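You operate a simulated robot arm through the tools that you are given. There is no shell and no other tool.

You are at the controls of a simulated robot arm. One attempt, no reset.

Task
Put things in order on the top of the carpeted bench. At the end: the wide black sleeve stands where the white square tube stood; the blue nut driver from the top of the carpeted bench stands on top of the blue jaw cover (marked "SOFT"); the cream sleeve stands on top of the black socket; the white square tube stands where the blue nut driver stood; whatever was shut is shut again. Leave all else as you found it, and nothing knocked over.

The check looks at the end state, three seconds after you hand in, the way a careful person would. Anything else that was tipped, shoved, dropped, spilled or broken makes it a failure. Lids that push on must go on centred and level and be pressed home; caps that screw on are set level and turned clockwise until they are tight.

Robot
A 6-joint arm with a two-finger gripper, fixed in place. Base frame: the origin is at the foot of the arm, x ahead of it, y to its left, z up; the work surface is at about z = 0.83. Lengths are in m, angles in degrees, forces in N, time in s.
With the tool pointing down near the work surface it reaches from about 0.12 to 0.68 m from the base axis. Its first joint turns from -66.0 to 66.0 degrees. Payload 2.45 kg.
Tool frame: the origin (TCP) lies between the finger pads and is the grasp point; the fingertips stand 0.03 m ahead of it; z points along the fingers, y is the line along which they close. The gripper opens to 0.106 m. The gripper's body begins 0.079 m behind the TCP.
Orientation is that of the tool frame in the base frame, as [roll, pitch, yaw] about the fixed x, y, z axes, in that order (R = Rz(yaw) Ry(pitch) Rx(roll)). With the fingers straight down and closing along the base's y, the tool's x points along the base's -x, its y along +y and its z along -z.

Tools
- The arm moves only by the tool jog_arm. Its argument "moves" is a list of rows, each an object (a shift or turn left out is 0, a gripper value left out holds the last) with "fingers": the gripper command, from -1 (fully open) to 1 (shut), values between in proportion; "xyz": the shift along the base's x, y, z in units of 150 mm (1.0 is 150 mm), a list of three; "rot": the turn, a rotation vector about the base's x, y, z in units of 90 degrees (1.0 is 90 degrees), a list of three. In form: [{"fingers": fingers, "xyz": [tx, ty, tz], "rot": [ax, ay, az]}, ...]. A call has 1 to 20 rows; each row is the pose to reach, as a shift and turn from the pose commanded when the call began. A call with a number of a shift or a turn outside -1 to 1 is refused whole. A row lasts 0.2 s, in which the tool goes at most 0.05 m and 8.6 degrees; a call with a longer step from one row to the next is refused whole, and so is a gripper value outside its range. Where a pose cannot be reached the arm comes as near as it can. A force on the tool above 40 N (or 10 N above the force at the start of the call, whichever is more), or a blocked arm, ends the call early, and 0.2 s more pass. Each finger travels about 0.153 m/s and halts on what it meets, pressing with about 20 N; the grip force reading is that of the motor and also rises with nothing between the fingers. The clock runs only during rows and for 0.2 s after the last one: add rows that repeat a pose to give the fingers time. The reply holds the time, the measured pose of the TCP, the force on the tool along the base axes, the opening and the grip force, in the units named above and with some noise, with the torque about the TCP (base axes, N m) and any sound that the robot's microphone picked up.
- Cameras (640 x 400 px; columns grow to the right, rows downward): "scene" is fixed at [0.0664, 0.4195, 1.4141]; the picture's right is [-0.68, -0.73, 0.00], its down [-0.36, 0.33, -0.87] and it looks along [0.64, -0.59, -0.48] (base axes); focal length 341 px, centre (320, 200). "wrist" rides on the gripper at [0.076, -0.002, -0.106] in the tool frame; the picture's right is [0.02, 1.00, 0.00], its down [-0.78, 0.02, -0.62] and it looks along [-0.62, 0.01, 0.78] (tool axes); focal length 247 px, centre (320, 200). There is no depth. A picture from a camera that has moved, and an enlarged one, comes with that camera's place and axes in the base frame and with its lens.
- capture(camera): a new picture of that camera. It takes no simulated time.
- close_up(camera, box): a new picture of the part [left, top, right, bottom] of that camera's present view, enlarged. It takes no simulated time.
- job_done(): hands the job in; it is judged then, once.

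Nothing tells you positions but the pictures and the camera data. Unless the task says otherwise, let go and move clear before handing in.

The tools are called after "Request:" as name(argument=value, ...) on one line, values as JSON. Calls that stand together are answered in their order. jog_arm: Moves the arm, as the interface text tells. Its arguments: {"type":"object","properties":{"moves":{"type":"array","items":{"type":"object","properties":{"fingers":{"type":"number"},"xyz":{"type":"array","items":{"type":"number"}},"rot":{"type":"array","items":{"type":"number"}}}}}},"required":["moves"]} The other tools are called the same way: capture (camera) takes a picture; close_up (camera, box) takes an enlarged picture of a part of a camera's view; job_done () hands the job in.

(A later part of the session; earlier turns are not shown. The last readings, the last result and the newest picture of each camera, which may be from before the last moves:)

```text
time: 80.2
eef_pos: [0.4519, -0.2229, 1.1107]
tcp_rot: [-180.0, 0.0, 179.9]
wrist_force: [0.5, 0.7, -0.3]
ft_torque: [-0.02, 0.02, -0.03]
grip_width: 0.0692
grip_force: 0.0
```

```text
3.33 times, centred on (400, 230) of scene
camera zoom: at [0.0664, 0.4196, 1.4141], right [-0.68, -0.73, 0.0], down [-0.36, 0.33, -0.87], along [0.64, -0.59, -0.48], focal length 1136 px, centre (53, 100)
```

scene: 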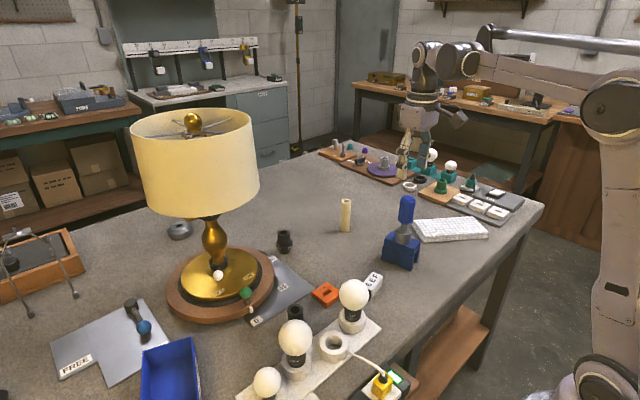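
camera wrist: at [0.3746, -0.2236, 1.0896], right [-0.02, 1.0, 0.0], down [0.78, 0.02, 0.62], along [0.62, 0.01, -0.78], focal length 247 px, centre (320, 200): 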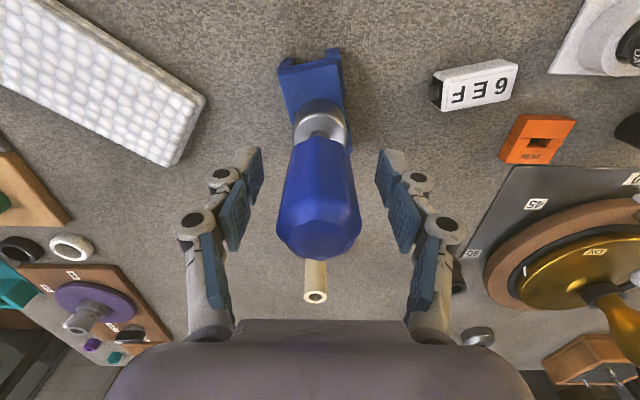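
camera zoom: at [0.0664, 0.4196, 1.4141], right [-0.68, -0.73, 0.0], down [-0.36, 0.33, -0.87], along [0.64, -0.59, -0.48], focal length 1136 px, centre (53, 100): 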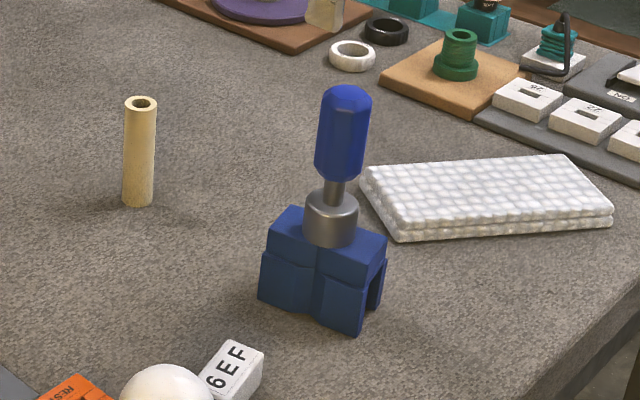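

The nut driver stands upright on the cover. Next, the cream sleeve: I'll come down beside it on the robot side and slide the open fingers around it, which keeps within reach.

Request:
jog_arm(moves=[{"fingers": -0.3, "xyz": [0.25, 0, -0.05]}, {"fingers": -0.3, "xyz": [0.5, 0, -0.15]}, {"fingers": -0.3, "xyz": [0.75, 0, -0.3]}, {"fingers": -0.3, "xyz": [0.98, 0.005, -0.5]}])

Request:
capture(camera="wrist")

Request:
close_up(camera="wrist", box=[270, 60, 370, 180])

Request:
close_up(camera="scene", box=[260, 130, 460, 280])

```text
time: 81.2
eef_pos: [0.5986, -0.2221, 1.0369]
tcp_rot: [-179.9, 0.0, 180.0]
wrist_force: [0.2, -0.4, -0.6]
ft_torque: [0.01, 0.01, 0.01]
grip_width: 0.0686
grip_force: 0.0
```

```text
taken
camera wrist: at [0.5224, -0.223, 1.1419], right [-0.02, 1.0, 0.0], down [0.78, 0.02, 0.62], along [0.62, 0.01, -0.78], focal length 247 px, centre (320, 200)
```

wrist: 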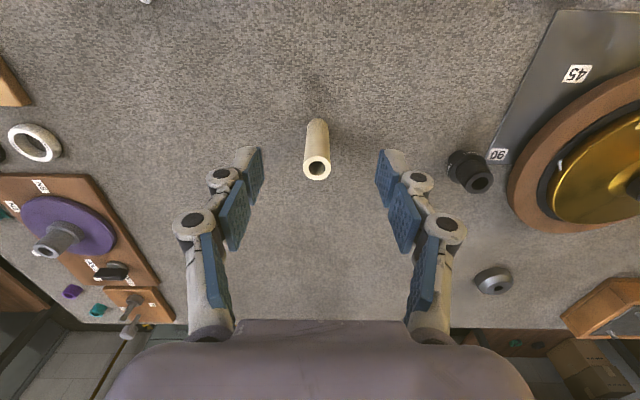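

```text
3.33 times, centred on (320, 120) of wrist
camera zoom: at [0.5224, -0.223, 1.1419], right [-0.02, 1.0, 0.0], down [0.78, 0.02, 0.62], along [0.62, 0.01, -0.78], focal length 823 px, centre (320, 467)
```

zoom: 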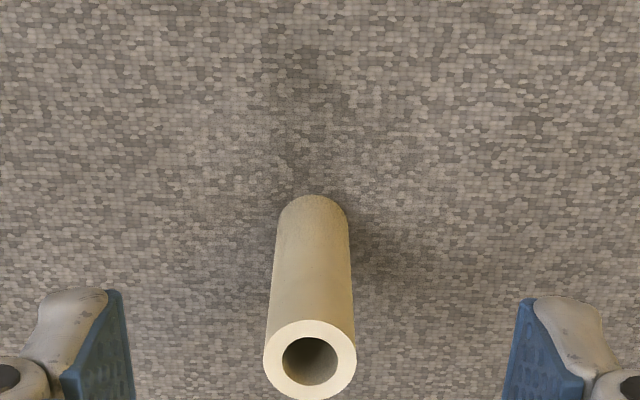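

```text
2.67 times, centred on (360, 205) of scene
camera zoom: at [0.0664, 0.4195, 1.4141], right [-0.68, -0.73, 0.0], down [-0.36, 0.33, -0.87], along [0.64, -0.59, -0.49], focal length 909 px, centre (213, 187)
```

zoom: 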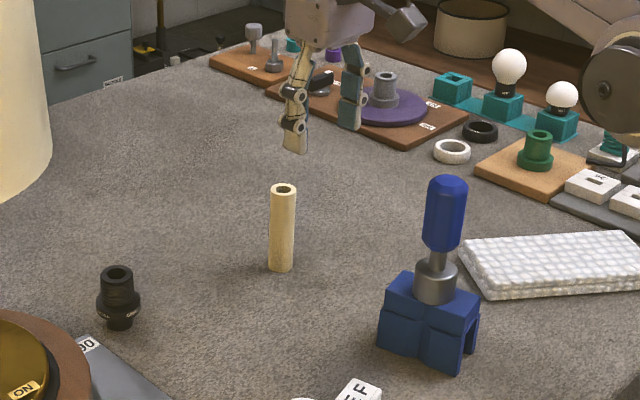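

Request:
jog_arm(moves=[{"fingers": -0.3, "xyz": [0, -0.007, -0.25]}, {"fingers": -0.3, "xyz": [0, -0.007, -0.5]}, {"fingers": -0.3, "xyz": [0, -0.007, -0.75]}, {"fingers": -0.3, "xyz": [0, -0.007, -1.0]}])

Request:
jog_arm(moves=[{"fingers": -0.3, "xyz": [0, 0, -0.07]}, {"fingers": -0.3, "xyz": [0.1, 0, -0.07]}, {"fingers": -0.3, "xyz": [0.2, 0, -0.07]}, {"fingers": -0.3, "xyz": [0.31, 0, -0.07]}])

Request:
capture(camera="wrist")

Request:
close_up(camera="scene", box=[260, 130, 460, 280])

```text
time: 82.2
eef_pos: [0.5981, -0.2234, 0.8846]
tcp_rot: [-179.9, 0.0, -179.9]
wrist_force: [-0.5, -0.4, -0.5]
ft_torque: [0.0, 0.02, 0.05]
grip_width: 0.0688
grip_force: 0.0
```

```text
time: 83.2
eef_pos: [0.6444, -0.2239, 0.8755]
tcp_rot: [-179.9, 0.0, -179.9]
wrist_force: [-0.9, -0.9, -0.6]
ft_torque: [0.02, 0.03, 0.02]
grip_width: 0.0691
grip_force: 0.1
```

```text
taken
camera wrist: at [0.5685, -0.2245, 0.9816], right [-0.02, 1.0, 0.0], down [0.78, 0.02, 0.62], along [0.62, 0.01, -0.78], focal length 247 px, centre (320, 200)
```

wrist: 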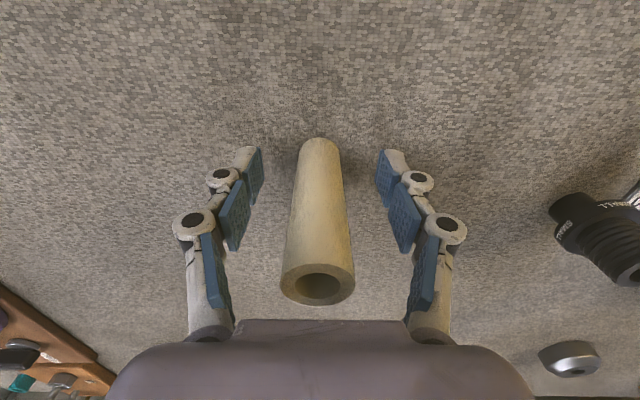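

```text
2.67 times, centred on (360, 205) of scene
camera zoom: at [0.0664, 0.4195, 1.4141], right [-0.68, -0.73, 0.0], down [-0.36, 0.33, -0.87], along [0.64, -0.59, -0.48], focal length 909 px, centre (213, 187)
```

zoom: 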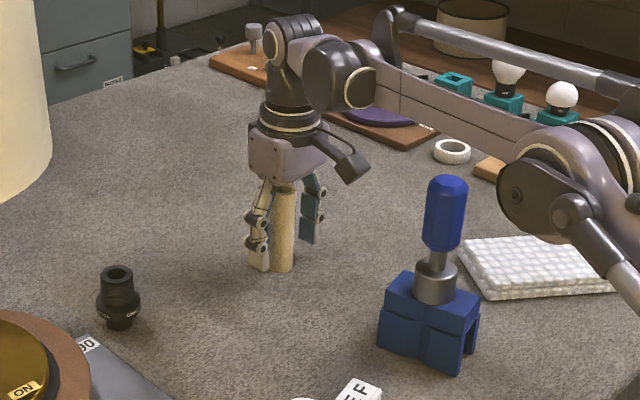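

The cream sleeve is between the fingers. Closing and then lifting a little.

Request:
jog_arm(moves=[{"fingers": 0.2}, {"fingers": 1.0}, {"fingers": 1.0}, {"fingers": 1.0}])

Request:
jog_arm(moves=[{"fingers": 1.0, "xyz": [0, 0, 0.1]}, {"fingers": 1.0, "xyz": [0, 0, 0.3]}, {"fingers": 1.0, "xyz": [0, 0, 0.52]}])

Request:
capture(camera="wrist")

Request:
close_up(camera="scene", box=[240, 120, 440, 270])

```text
time: 84.2
eef_pos: [0.6446, -0.225, 0.8754]
tcp_rot: [-180.0, 0.1, -179.9]
wrist_force: [0.7, -0.5, 1.6]
ft_torque: [-0.04, 0.0, 0.02]
grip_width: 0.0273
grip_force: 19.8
```

```text
time: 85.0
eef_pos: [0.642, -0.2244, 0.9537]
tcp_rot: [-179.9, 0.0, -180.0]
wrist_force: [0.0, -0.6, -0.2]
ft_torque: [-0.03, 0.0, -0.02]
grip_width: 0.0268
grip_force: 20.4
```

```text
taken
camera wrist: at [0.5673, -0.2244, 1.0601], right [-0.02, 1.0, 0.0], down [0.78, 0.02, 0.62], along [0.62, 0.01, -0.78], focal length 247 px, centre (320, 200)
```

wrist: 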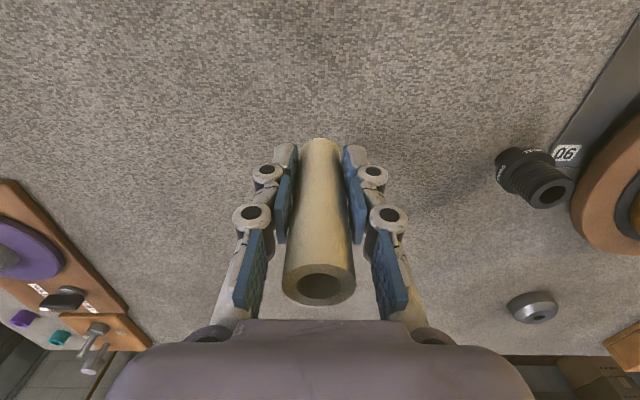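

```text
2.67 times, centred on (340, 195) of scene
camera zoom: at [0.0664, 0.4195, 1.4141], right [-0.68, -0.73, 0.0], down [-0.36, 0.33, -0.87], along [0.64, -0.59, -0.48], focal length 909 px, centre (267, 213)
```

zoom: 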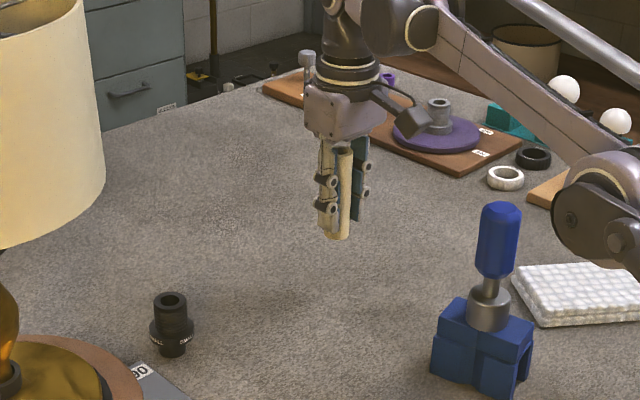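

The sleeve is held with its foot about 11 mm above the socket's top height. I carry it across toward the socket, stopping short to measure.

Request:
jog_arm(moves=[{"fingers": 1.0, "xyz": [0, 0.25, 0]}, {"fingers": 1.0, "xyz": [0, 0.5, 0]}, {"fingers": 1.0, "xyz": [0, 0.75, 0]}, {"fingers": 1.0, "xyz": [0, 0.95, 0]}])

Request:
capture(camera="wrist")

Request:
close_up(camera="wrist", box=[370, 130, 470, 230])

Request:
close_up(camera="scene", box=[230, 120, 390, 260])

```text
time: 86.0
eef_pos: [0.6443, -0.0811, 0.9525]
tcp_rot: [-179.9, -0.1, 179.9]
wrist_force: [-0.5, -1.5, -0.4]
ft_torque: [0.03, 0.0, 0.01]
grip_width: 0.0272
grip_force: 19.7
```

```text
taken
camera wrist: at [0.5683, -0.0811, 1.0598], right [-0.02, 1.0, 0.0], down [0.78, 0.02, 0.62], along [0.62, 0.01, -0.78], focal length 247 px, centre (320, 200)
```

wrist: 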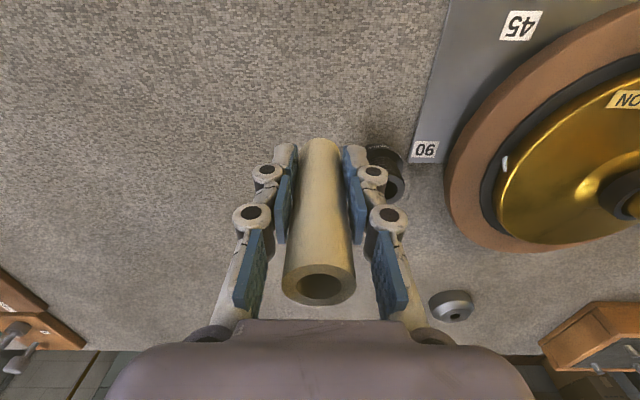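

```text
4.00 times, centred on (420, 180) of wrist
camera zoom: at [0.5683, -0.0811, 1.0598], right [-0.02, 1.0, 0.0], down [0.78, 0.02, 0.62], along [0.62, 0.01, -0.78], focal length 988 px, centre (-80, 280)
```

zoom: 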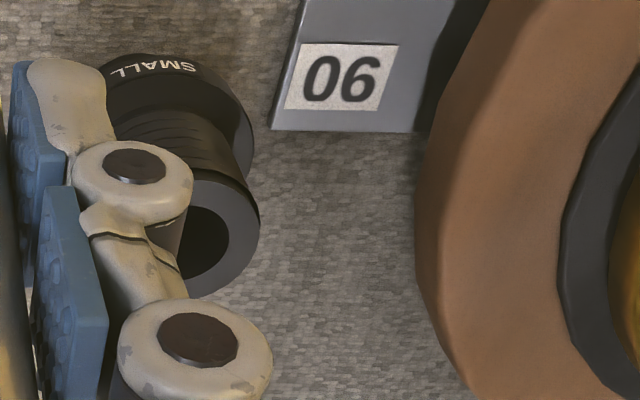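

```text
2.86 times, centred on (310, 190) of scene
camera zoom: at [0.0664, 0.4195, 1.4141], right [-0.68, -0.73, 0.0], down [-0.36, 0.33, -0.87], along [0.64, -0.59, -0.48], focal length 974 px, centre (349, 229)
```

zoom: 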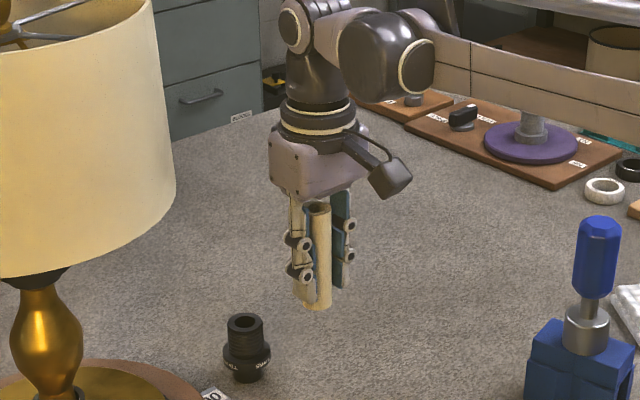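

I want a more precise fix on the socket, so I back off a little sideways to see it unobstructed.

Request:
jog_arm(moves=[{"fingers": 1.0, "xyz": [-0.1, -0.25, 0]}, {"fingers": 1.0, "xyz": [-0.2, -0.5, 0]}])

Request:
close_up(camera="wrist", box=[420, 120, 540, 240])

Request:
capture(camera="wrist")

```text
time: 86.6
eef_pos: [0.6135, -0.1564, 0.9529]
tcp_rot: [-179.9, 0.0, 179.9]
wrist_force: [-0.2, 0.0, -0.2]
ft_torque: [-0.03, 0.02, 0.01]
grip_width: 0.0271
grip_force: 20.3
```

```text
3.33 times, centred on (480, 180) of wrist
camera zoom: at [0.538, -0.156, 1.0591], right [-0.02, 1.0, 0.0], down [0.78, 0.02, 0.62], along [0.62, 0.01, -0.78], focal length 823 px, centre (-213, 267)
```

zoom: 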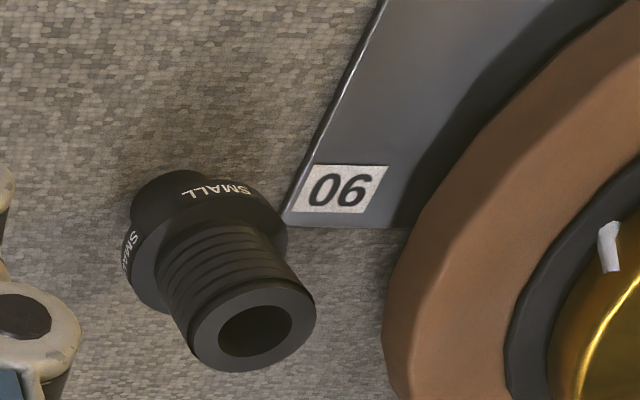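

```text
taken
camera wrist: at [0.538, -0.156, 1.0591], right [-0.02, 1.0, 0.0], down [0.78, 0.02, 0.62], along [0.62, 0.01, -0.78], focal length 247 px, centre (320, 200)
```

wrist: 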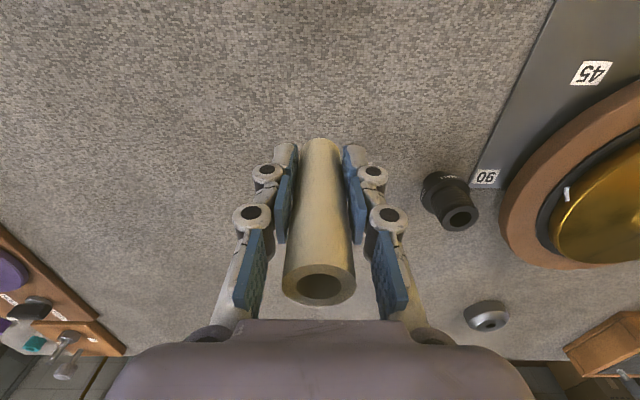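

Request:
close_up(camera="wrist", box=[270, 130, 370, 320])

Request:
close_up(camera="scene", box=[270, 150, 390, 260])

```text
2.11 times, centred on (320, 225) of wrist
camera zoom: at [0.538, -0.156, 1.0591], right [-0.02, 1.0, 0.0], down [0.78, 0.02, 0.62], along [0.62, 0.01, -0.78], focal length 520 px, centre (320, 147)
```

zoom: 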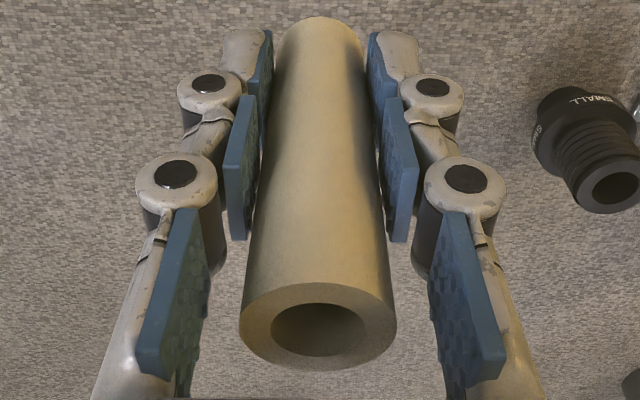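

```text
3.64 times, centred on (330, 205) of scene
camera zoom: at [0.0664, 0.4196, 1.4141], right [-0.68, -0.73, 0.0], down [-0.36, 0.33, -0.87], along [0.64, -0.59, -0.48], focal length 1240 px, centre (284, 182)
```

zoom: 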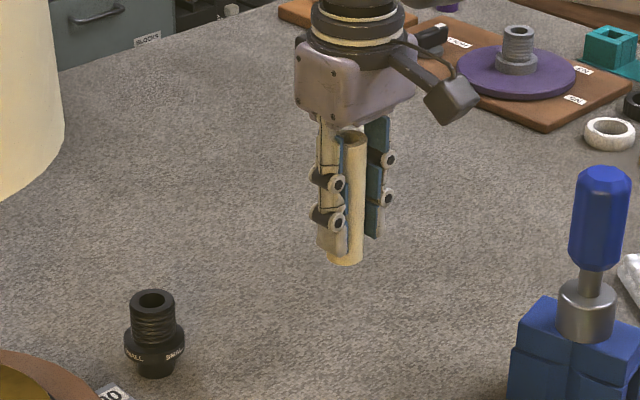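

I'll move the sleeve close to the socket and check the alignment in both cameras before lowering.

Request:
jog_arm(moves=[{"fingers": 1.0, "xyz": [0.1, 0.28, 0]}, {"fingers": 1.0, "xyz": [0.2, 0.56, 0]}, {"fingers": 1.0, "xyz": [0.3, 0.8433, 0]}, {"fingers": 1.0, "xyz": [0.4, 0.8433, 0]}, {"fingers": 1.0, "xyz": [0.47, 0.8433, 0]}])

Request:
capture(camera="wrist")

Request:
close_up(camera="scene", box=[240, 170, 330, 260])

Request:
capture(camera="scene")

```text
time: 87.8
eef_pos: [0.6828, -0.0297, 0.9532]
tcp_rot: [-180.0, -0.1, 180.0]
wrist_force: [0.7, -0.5, -0.1]
ft_torque: [0.0, 0.02, 0.0]
grip_width: 0.0269
grip_force: 19.8
```

```text
taken
camera wrist: at [0.6069, -0.0302, 1.0585], right [-0.02, 1.0, 0.0], down [0.78, 0.02, 0.62], along [0.62, 0.01, -0.78], focal length 247 px, centre (320, 200)
```

wrist: 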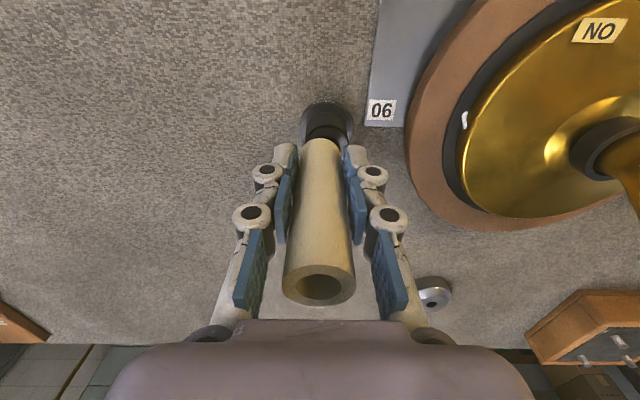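

```text
4.44 times, centred on (285, 215) of scene
camera zoom: at [0.0664, 0.4196, 1.4141], right [-0.68, -0.73, 0.0], down [-0.36, 0.33, -0.87], along [0.64, -0.59, -0.48], focal length 1515 px, centre (476, 133)
```

zoom: 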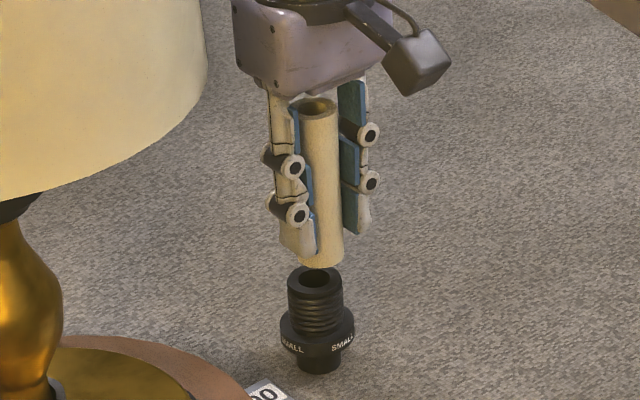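

```text
taken
```

scene: 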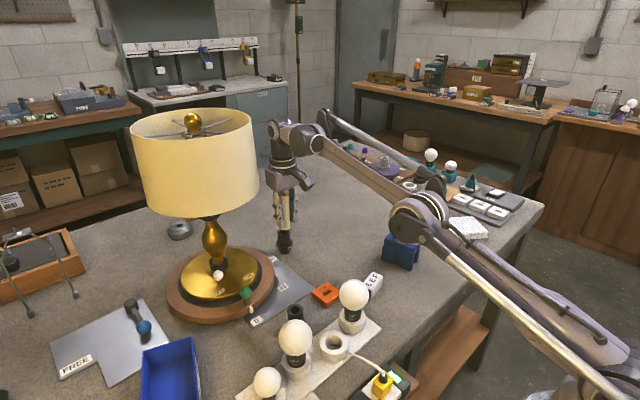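

The sleeve is nearly over the socket. Let me measure the remaining offset with tighter zooms from both cameras.

Request:
close_up(camera="scene", box=[265, 215, 305, 255])

Request:
close_up(camera="wrist", box=[285, 90, 365, 150])

```text
10.00 times, centred on (285, 235) of scene
camera zoom: at [0.0664, 0.4196, 1.4141], right [-0.68, -0.73, 0.0], down [-0.36, 0.33, -0.87], along [0.64, -0.59, -0.48], focal length 3410 px, centre (670, -150)
```

zoom: 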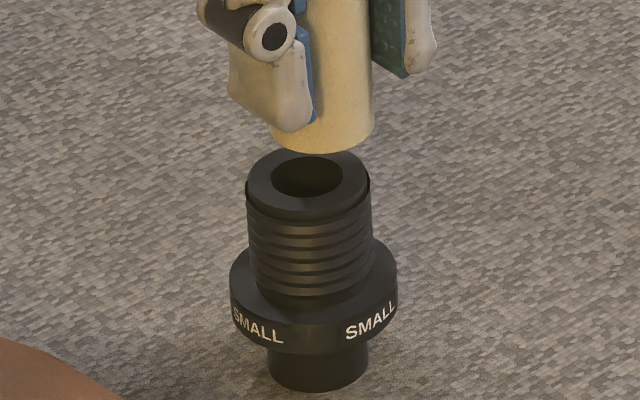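

```text
6.67 times, centred on (325, 120) of wrist
camera zoom: at [0.6069, -0.0302, 1.0585], right [-0.02, 1.0, 0.0], down [0.78, 0.02, 0.62], along [0.62, 0.01, -0.78], focal length 1646 px, centre (287, 733)
```

zoom: 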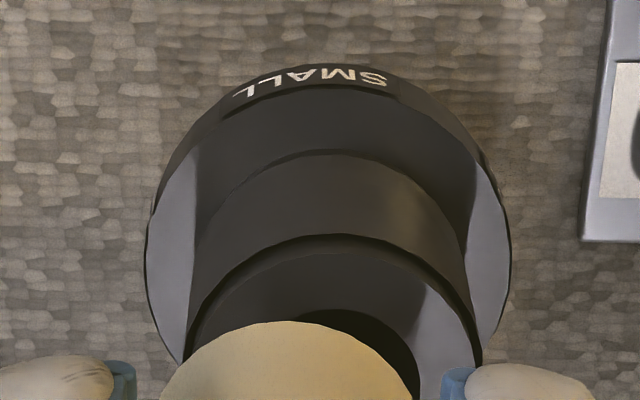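

Both views agree: the sleeve needs to shift about 2.5 mm in +x and 5 mm in +y. I'll make that correction and lower part of the way.

Request:
jog_arm(moves=[{"fingers": 1.0, "xyz": [0.017, 0.032, 0]}, {"fingers": 1.0, "xyz": [0.017, 0.032, 0]}, {"fingers": 1.0, "xyz": [0.017, 0.032, -0.065]}])

Request:
close_up(camera="scene", box=[265, 205, 305, 245])

Request:
close_up(camera="wrist", box=[285, 90, 365, 150])

```text
time: 88.6
eef_pos: [0.6836, -0.0259, 0.9428]
tcp_rot: [-179.8, 0.0, 179.9]
wrist_force: [0.5, 0.3, -0.5]
ft_torque: [0.0, -0.04, 0.0]
grip_width: 0.0268
grip_force: 20.3
out of reach, approached as far as the arm can: row 1, 2, 3
```

```text
10.00 times, centred on (285, 225) of scene
camera zoom: at [0.0664, 0.4195, 1.4141], right [-0.68, -0.73, 0.0], down [-0.36, 0.33, -0.87], along [0.64, -0.59, -0.48], focal length 3410 px, centre (670, -50)
```

zoom: 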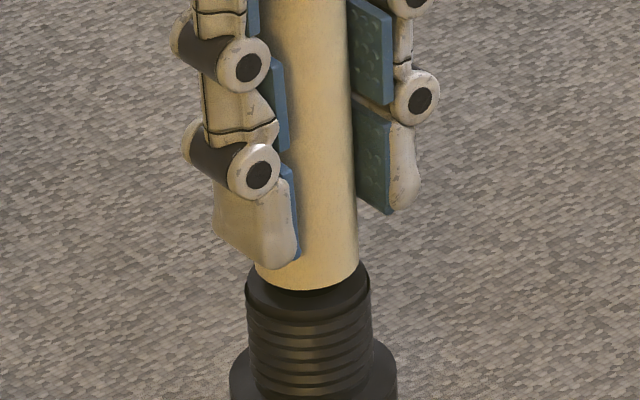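

```text
6.67 times, centred on (325, 120) of wrist
camera zoom: at [0.6079, -0.0254, 1.0488], right [-0.02, 1.0, 0.0], down [0.78, 0.02, 0.62], along [0.62, 0.01, -0.78], focal length 1646 px, centre (287, 733)
```

zoom: 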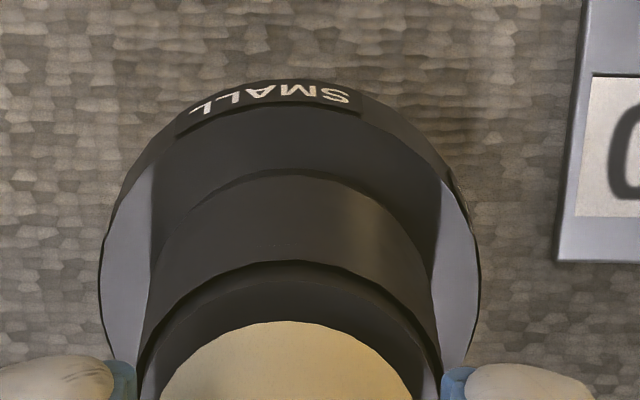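

Aligned to within about a millimetre. I lower the sleeve gently until it rests on the socket.

Request:
jog_arm(moves=[{"fingers": 1.0, "xyz": [0.002, 0, -0.018]}, {"fingers": 1.0, "xyz": [0.003, 0, -0.03]}, {"fingers": 1.0, "xyz": [0.003, 0, -0.04]}, {"fingers": 1.0, "xyz": [0.003, 0, -0.048]}])

Request:
close_up(camera="scene", box=[265, 205, 305, 245])

Request:
close_up(camera="wrist", box=[285, 90, 365, 150])

```text
time: 89.6
eef_pos: [0.6827, -0.0257, 0.9372]
tcp_rot: [-179.9, 0.2, -179.9]
wrist_force: [1.8, -0.4, 16.9]
ft_torque: [-0.02, -0.24, 0.02]
grip_width: 0.0273
grip_force: 20.3
```

```text
10.00 times, centred on (285, 225) of scene
camera zoom: at [0.0661, 0.4195, 1.4141], right [-0.68, -0.73, 0.0], down [-0.36, 0.33, -0.87], along [0.64, -0.59, -0.48], focal length 3410 px, centre (670, -50)
```

zoom: 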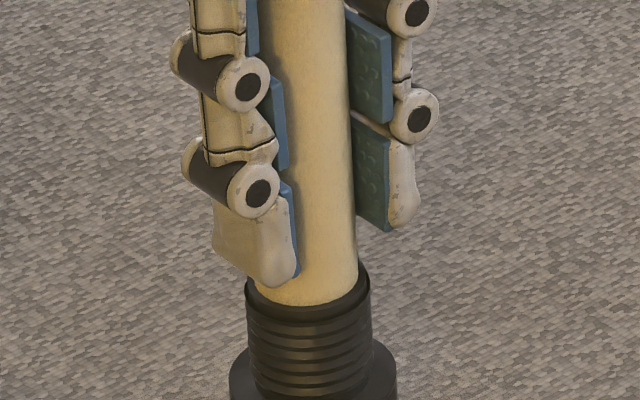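

```text
6.67 times, centred on (325, 120) of wrist
camera zoom: at [0.6081, -0.0252, 1.0431], right [-0.02, 1.0, 0.0], down [0.78, 0.02, 0.62], along [0.62, 0.01, -0.78], focal length 1646 px, centre (287, 733)
```

zoom: 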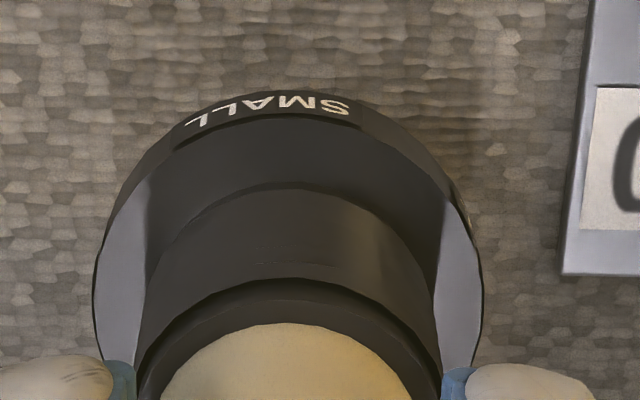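

The sleeve is resting on the socket (about 17 N contact). I ease the pressure off, then open the fingers evenly.

Request:
jog_arm(moves=[{"fingers": 1.0, "xyz": [0, 0, 0.004]}, {"fingers": 1.0, "xyz": [0, 0, 0.005]}, {"fingers": 0.42, "xyz": [0, 0, 0.005]}, {"fingers": 0.3, "xyz": [0, 0, 0.005]}, {"fingers": 0.1, "xyz": [0, 0, 0.005]}, {"fingers": -0.1, "xyz": [0, 0, 0.005]}])

Request:
capture(camera="wrist")

Request:
close_up(camera="scene", box=[245, 175, 325, 255])

```text
time: 91.0
eef_pos: [0.6842, -0.0249, 0.9355]
tcp_rot: [-180.0, -0.1, -180.0]
wrist_force: [0.1, 0.4, 0.3]
ft_torque: [0.02, 0.0, -0.07]
grip_width: 0.0583
grip_force: 0.0
```

```text
taken
camera wrist: at [0.6083, -0.0253, 1.0429], right [-0.02, 1.0, 0.0], down [0.78, 0.02, 0.62], along [0.62, 0.01, -0.78], focal length 247 px, centre (320, 200)
```

wrist: 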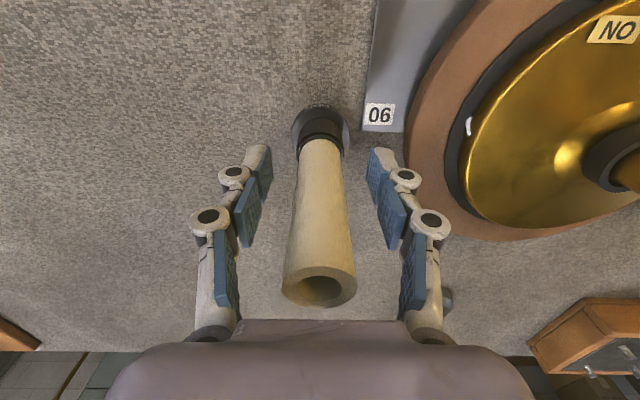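

```text
5.00 times, centred on (285, 215) of scene
camera zoom: at [0.0664, 0.4195, 1.4141], right [-0.68, -0.73, 0.0], down [-0.36, 0.33, -0.87], along [0.64, -0.59, -0.48], focal length 1705 px, centre (495, 125)
```

zoom: 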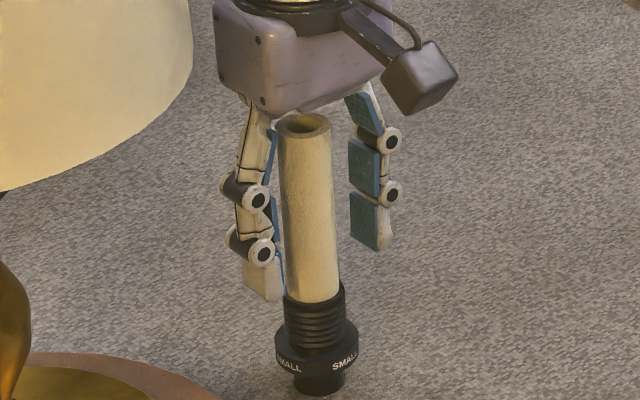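

The sleeve stands on the socket on its own. I back out straight toward the robot, then rise.

Request:
jog_arm(moves=[{"fingers": -0.1, "xyz": [-0.1, 0, 0]}, {"fingers": -0.1, "xyz": [-0.3, 0, 0]}, {"fingers": -0.1, "xyz": [-0.55, 0, 0]}, {"fingers": -0.1, "xyz": [-0.8, 0, 0.1]}, {"fingers": -0.1, "xyz": [-0.95, 0, 0.3]}, {"fingers": -0.1, "xyz": [-1.0, 0, 0.6]}])

Request:
capture(camera="scene")

Request:
close_up(camera="scene", box=[245, 175, 325, 265])

Request:
capture(camera="wrist")

```text
time: 92.4
eef_pos: [0.5316, -0.0258, 1.0258]
tcp_rot: [-179.9, 0.1, -180.0]
wrist_force: [0.2, 0.0, 0.7]
ft_torque: [-0.01, 0.02, 0.04]
grip_width: 0.0584
grip_force: 0.1
```

```text
taken
```

scene: 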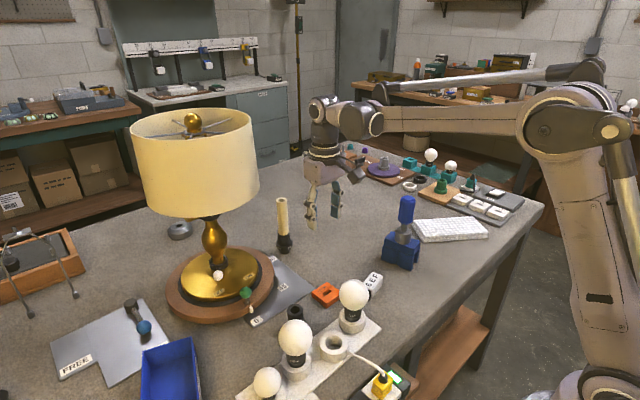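

```text
4.44 times, centred on (285, 220) of scene
camera zoom: at [0.0663, 0.4195, 1.4141], right [-0.68, -0.73, 0.0], down [-0.36, 0.33, -0.87], along [0.64, -0.59, -0.48], focal length 1515 px, centre (476, 111)
```

zoom: 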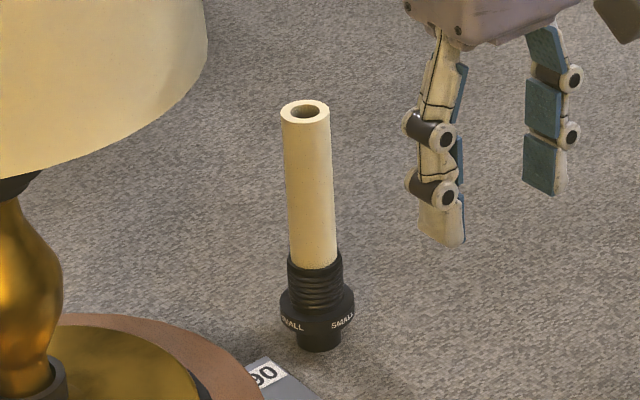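

```text
taken
camera wrist: at [0.4567, -0.0254, 1.1322], right [-0.02, 1.0, 0.0], down [0.78, 0.02, 0.62], along [0.62, 0.01, -0.78], focal length 247 px, centre (320, 200)
```

wrist: 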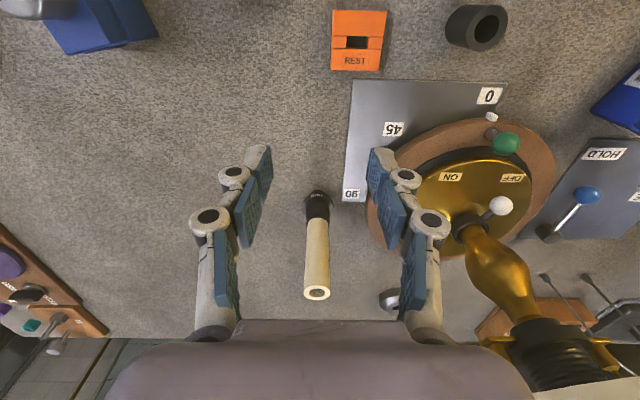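

The sleeve stands squarely on the socket. By elimination the small white square-section piece (6EF, with its capped black end) is the only white square tube on the bench, lying where the black sleeve must go; I'll now turn the gripper to take it across its width and look at it closely from above.

Request:
jog_arm(moves=[{"fingers": -0.1, "xyz": [-0.11, -0.06, 0.05], "rot": [0, 0, 0.09]}, {"fingers": -0.1, "xyz": [-0.22, -0.13, 0.1], "rot": [0, 0, 0.18]}, {"fingers": -0.1, "xyz": [-0.33, -0.2, 0.15], "rot": [0, 0, 0.27]}, {"fingers": -0.1, "xyz": [-0.44, -0.27, 0.2], "rot": [0, 0, 0.36]}, {"fingers": -0.1, "xyz": [-0.55, -0.34, 0.25], "rot": [0, 0, 0.45]}, {"fingers": -0.1, "xyz": [-0.673, -0.398, 0.3], "rot": [0, 0, 0.54]}])

Request:
jog_arm(moves=[{"rot": [0, 0, 0.09]}, {"rot": [0, 0, 0.18]}, {"rot": [0, 0, 0.27]}, {"rot": [0, 0, 0.36]}, {"rot": [0, 0, 0.45]}, {"rot": [0, 0, 0.54]}, {"rot": [0, 0, 0.592]}, {"rot": [0, 0, 0.592]}])

Request:
capture(camera="wrist")

Request:
close_up(camera="wrist", box=[270, 70, 370, 200])

```text
time: 93.8
eef_pos: [0.4338, -0.084, 1.071]
tcp_rot: [-180.0, 0.0, -131.3]
wrist_force: [0.0, -0.1, 0.4]
ft_torque: [0.05, 0.01, -0.02]
grip_width: 0.0583
grip_force: 0.0
```

```text
time: 95.6
eef_pos: [0.4337, -0.0843, 1.0713]
tcp_rot: [-179.9, 0.0, -78.1]
wrist_force: [-0.1, 0.3, -0.9]
ft_torque: [0.02, 0.03, -0.02]
grip_width: 0.0585
grip_force: 0.1
```

```text
taken
camera wrist: at [0.4512, -0.158, 1.1776], right [-0.97, -0.23, 0.0], down [-0.18, 0.76, 0.62], along [-0.14, 0.61, -0.78], focal length 247 px, centre (320, 200)
```

wrist: 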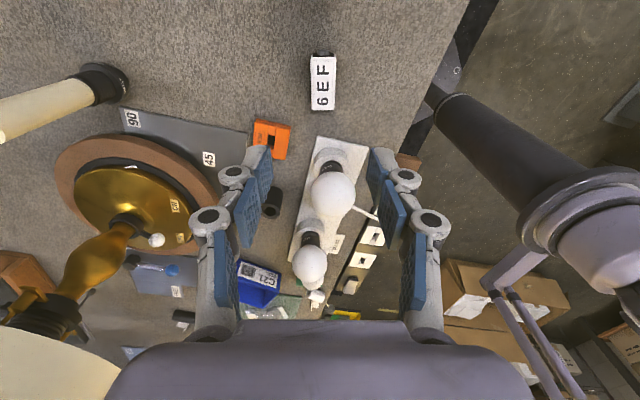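

```text
3.08 times, centred on (320, 135) of wrist
camera zoom: at [0.4512, -0.158, 1.1776], right [-0.97, -0.23, 0.0], down [-0.18, 0.76, 0.62], along [-0.14, 0.61, -0.78], focal length 760 px, centre (320, 400)
```

zoom: 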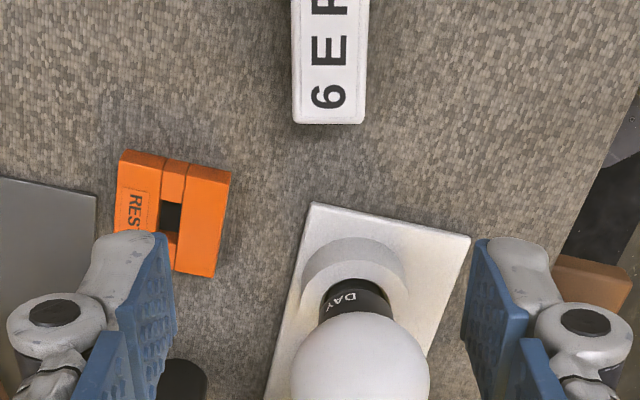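

Request:
close_up(camera="wrist", box=[295, 45, 350, 115])

Request:
close_up(camera="scene", box=[350, 180, 430, 300])

```text
5.71 times, centred on (322, 80) of wrist
camera zoom: at [0.4512, -0.158, 1.1776], right [-0.97, -0.23, 0.0], down [-0.18, 0.76, 0.62], along [-0.14, 0.61, -0.78], focal length 1411 px, centre (306, 886)
```

zoom: 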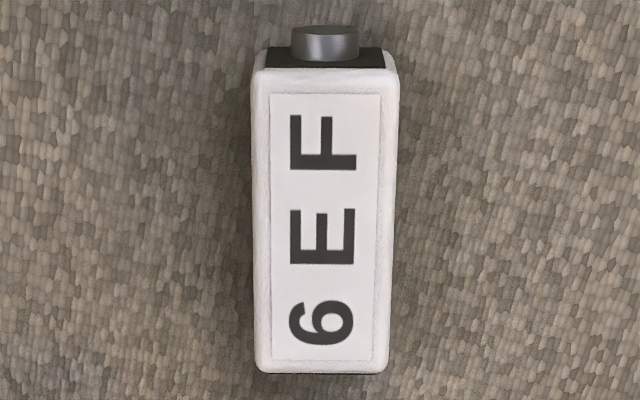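

```text
3.33 times, centred on (390, 240) of scene
camera zoom: at [0.0664, 0.4195, 1.4141], right [-0.68, -0.73, 0.0], down [-0.36, 0.33, -0.87], along [0.64, -0.59, -0.48], focal length 1136 px, centre (87, 67)
```

zoom: 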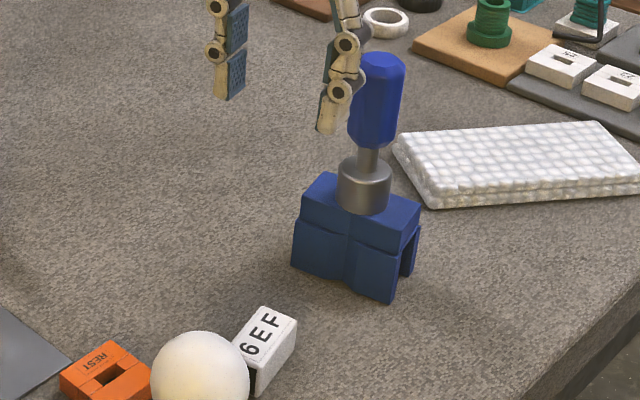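

The piece is well aligned under the gripper (centre ≈ (0.430, −0.083)). I centre on it and descend with the fingers open across its width.

Request:
jog_arm(moves=[{"fingers": -0.1, "xyz": [-0.026, 0.009, -0.25]}, {"fingers": -0.1, "xyz": [-0.026, 0.009, -0.5]}, {"fingers": -0.1, "xyz": [-0.026, 0.009, -0.75]}, {"fingers": -0.1, "xyz": [-0.026, 0.009, -1.0]}])

Request:
capture(camera="wrist")

Request:
close_up(camera="wrist", box=[260, 80, 380, 200])

```text
time: 96.6
eef_pos: [0.4286, -0.0845, 0.9221]
tcp_rot: [-179.9, 0.0, -78.1]
wrist_force: [0.0, -0.2, 0.5]
ft_torque: [-0.03, -0.02, -0.02]
grip_width: 0.0584
grip_force: 0.1
```

```text
taken
camera wrist: at [0.4465, -0.1576, 1.0278], right [-0.97, -0.23, 0.0], down [-0.18, 0.76, 0.62], along [-0.14, 0.61, -0.78], focal length 247 px, centre (320, 200)
```

wrist: 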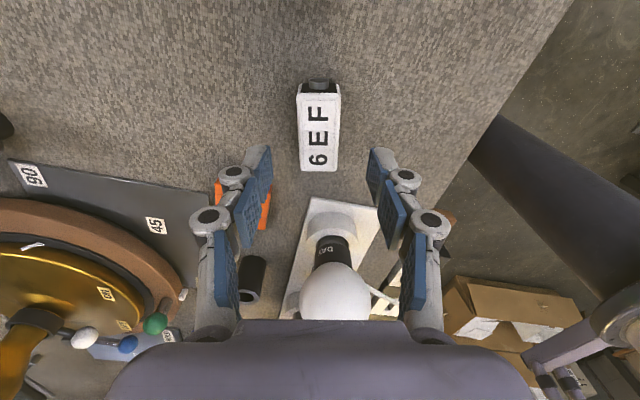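

```text
3.33 times, centred on (320, 140) of wrist
camera zoom: at [0.4465, -0.1576, 1.0278], right [-0.97, -0.23, 0.0], down [-0.18, 0.76, 0.62], along [-0.14, 0.61, -0.78], focal length 823 px, centre (320, 400)
```

zoom: 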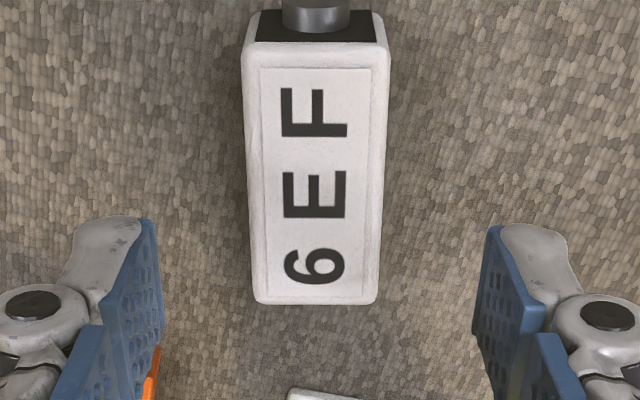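

Request:
jog_arm(moves=[{"fingers": -0.1, "xyz": [0.004, 0.008, -0.18]}, {"fingers": -0.1, "xyz": [0.004, 0.008, -0.36]}])

Request:
capture(camera="wrist")

Request:
close_up(camera="scene", box=[340, 200, 440, 310])

```text
time: 97.2
eef_pos: [0.4291, -0.0828, 0.8674]
tcp_rot: [-179.9, 0.0, -78.2]
wrist_force: [-0.1, -0.3, -0.2]
ft_torque: [-0.03, 0.0, 0.04]
grip_width: 0.0583
grip_force: 0.1
```

```text
taken
camera wrist: at [0.447, -0.1555, 0.9735], right [-0.97, -0.23, 0.0], down [-0.18, 0.76, 0.62], along [-0.14, 0.61, -0.78], focal length 247 px, centre (320, 200)
```

wrist: 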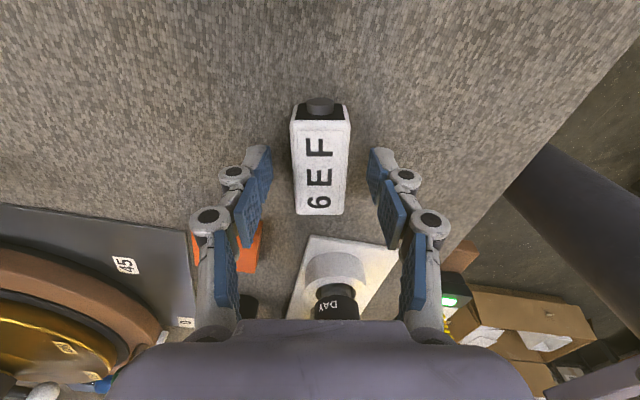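

```text
3.64 times, centred on (390, 255) of scene
camera zoom: at [0.0664, 0.4195, 1.4141], right [-0.68, -0.73, 0.0], down [-0.36, 0.33, -0.87], along [0.64, -0.59, -0.48], focal length 1240 px, centre (66, 0)
```

zoom: 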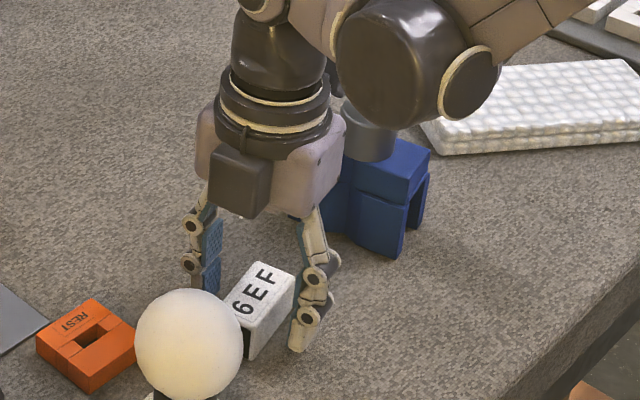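

The piece is centred between the fingers, clear of the bulb. Closing.

Request:
jog_arm(moves=[{"fingers": 0.3}, {"fingers": 0.7}, {"fingers": 1.0}, {"fingers": 1.0}])

Request:
jog_arm(moves=[{"fingers": 1.0, "xyz": [0, 0, 0.05]}, {"fingers": 1.0, "xyz": [0, 0, 0.15]}, {"fingers": 1.0, "xyz": [0, 0, 0.35]}])

Request:
capture(camera="wrist")

Request:
close_up(camera="scene", box=[340, 180, 440, 310])

```text
time: 98.2
eef_pos: [0.429, -0.0817, 0.8689]
tcp_rot: [-180.0, 0.0, -78.0]
wrist_force: [0.6, -0.7, -0.1]
ft_torque: [0.02, -0.02, 0.0]
grip_width: 0.029
grip_force: 20.0
```

```text
time: 99.0
eef_pos: [0.4291, -0.0808, 0.9209]
tcp_rot: [-179.8, 0.0, -78.1]
wrist_force: [0.4, 0.4, 0.2]
ft_torque: [0.01, 0.01, 0.01]
grip_width: 0.0292
grip_force: 19.9
```

```text
taken
camera wrist: at [0.4471, -0.155, 1.0263], right [-0.97, -0.23, 0.0], down [-0.18, 0.76, 0.62], along [-0.14, 0.61, -0.78], focal length 247 px, centre (320, 200)
```

wrist: 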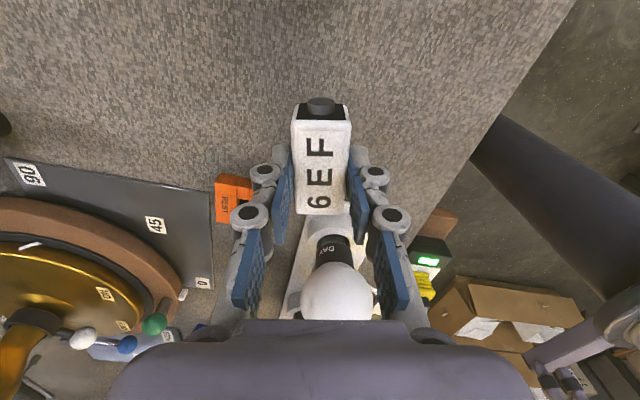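

```text
3.08 times, centred on (390, 245) of scene
camera zoom: at [0.0664, 0.4195, 1.4141], right [-0.68, -0.73, 0.0], down [-0.36, 0.33, -0.87], along [0.64, -0.59, -0.48], focal length 1049 px, centre (105, 62)
```

zoom: 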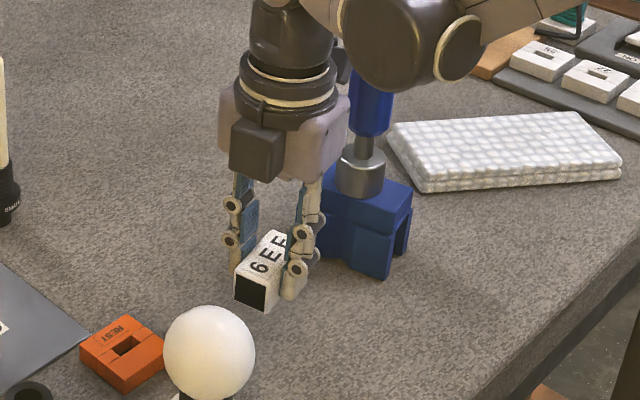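

The piece is held securely at 29 mm. I lift it clear and carry it to the nut driver's former spot.

Request:
jog_arm(moves=[{"fingers": 1.0, "xyz": [0, 0, 0.2]}, {"fingers": 1.0, "xyz": [0.25, -0.05, 0.267]}, {"fingers": 1.0, "xyz": [0.5, -0.1, 0.267]}, {"fingers": 1.0, "xyz": [0.75, -0.15, 0.267]}, {"fingers": 1.0, "xyz": [0.933, -0.2, 0.267]}])

Request:
jog_arm(moves=[{"fingers": 1.0, "xyz": [0.14, -0.05, 0]}, {"fingers": 1.0, "xyz": [0.278, -0.09, -0.1]}])

Request:
capture(camera="wrist")

Request:
capture(camera="scene")

```text
time: 100.2
eef_pos: [0.5692, -0.1126, 0.9615]
tcp_rot: [-179.9, 0.1, -78.1]
wrist_force: [-0.6, 0.3, -1.0]
ft_torque: [0.01, 0.0, 0.0]
grip_width: 0.0293
grip_force: 20.1
```

```text
time: 100.8
eef_pos: [0.6136, -0.1263, 0.9444]
tcp_rot: [-179.8, 0.0, -78.2]
wrist_force: [0.4, -0.2, -0.4]
ft_torque: [-0.01, 0.04, 0.0]
grip_width: 0.0292
grip_force: 20.2
```

```text
taken
camera wrist: at [0.6296, -0.199, 1.0518], right [-0.97, -0.23, 0.0], down [-0.18, 0.76, 0.62], along [-0.14, 0.61, -0.78], focal length 247 px, centre (320, 200)
```

wrist: 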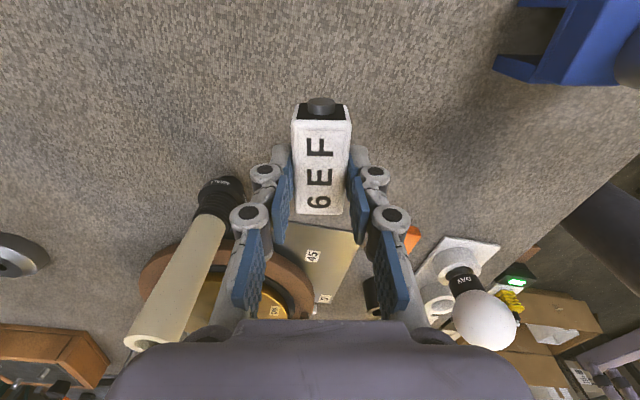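

```text
taken
```

scene: 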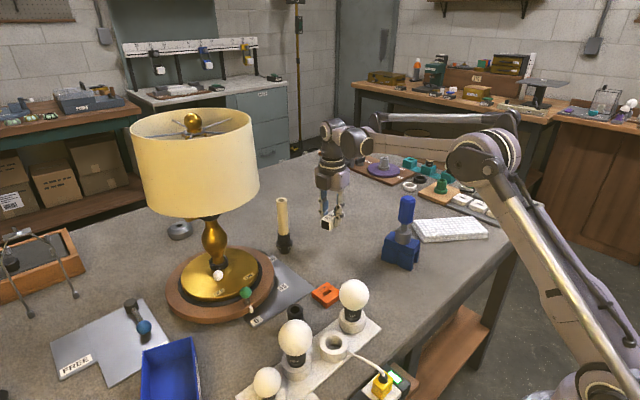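

Request:
jog_arm(moves=[{"fingers": 1.0, "xyz": [-0.013, 0.009, -0.2]}, {"fingers": 1.0, "xyz": [-0.013, 0.009, -0.4]}, {"fingers": 1.0, "xyz": [-0.013, 0.009, -0.48]}, {"fingers": 1.0, "xyz": [-0.013, 0.009, -0.5]}, {"fingers": 1.0, "xyz": [-0.013, 0.009, -0.51]}])

Request:
close_up(camera="scene", box=[290, 180, 370, 260])

Request:
capture(camera="wrist")

```text
time: 102.0
eef_pos: [0.6088, -0.1248, 0.8685]
tcp_rot: [-179.9, 0.0, -78.0]
wrist_force: [0.4, 0.0, -0.5]
ft_torque: [0.05, 0.0, 0.0]
grip_width: 0.029
grip_force: 20.3
```

```text
5.00 times, centred on (330, 220) of scene
camera zoom: at [0.0664, 0.4195, 1.4141], right [-0.68, -0.73, 0.0], down [-0.36, 0.33, -0.87], along [0.64, -0.59, -0.48], focal length 1705 px, centre (270, 100)
```

zoom: 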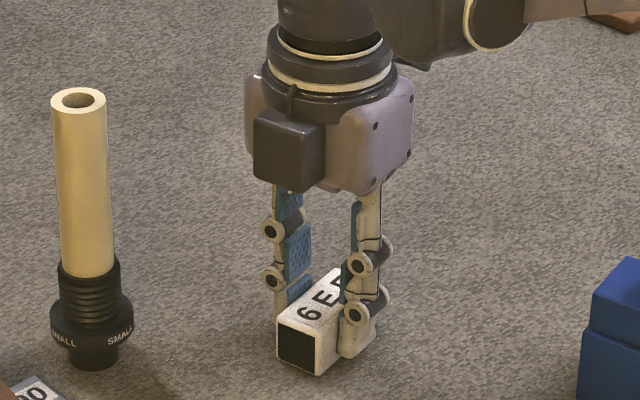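

```text
taken
camera wrist: at [0.6274, -0.1978, 0.9745], right [-0.97, -0.23, 0.0], down [-0.18, 0.76, 0.62], along [-0.14, 0.61, -0.78], focal length 247 px, centre (320, 200)
```

wrist: 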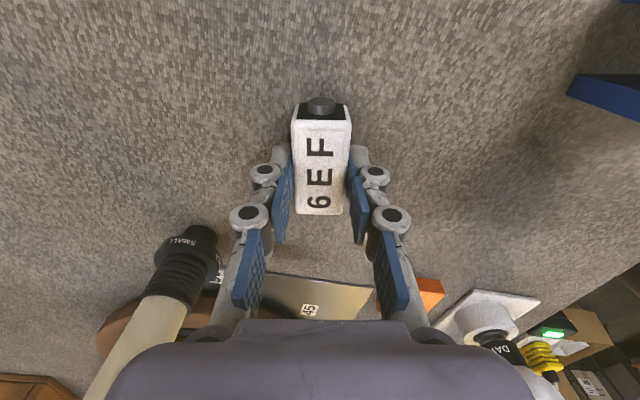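

Request:
jog_arm(moves=[{"fingers": 1.0, "xyz": [0, 0, -0.004]}, {"fingers": 1.0, "xyz": [0, 0, -0.008]}, {"fingers": 1.0, "xyz": [0, 0, -0.011]}])

```text
time: 102.8
eef_pos: [0.609, -0.1241, 0.8678]
tcp_rot: [-179.9, 0.0, -78.1]
wrist_force: [0.2, 0.5, 8.9]
ft_torque: [-0.04, 0.03, 0.0]
grip_width: 0.0291
grip_force: 19.6
```

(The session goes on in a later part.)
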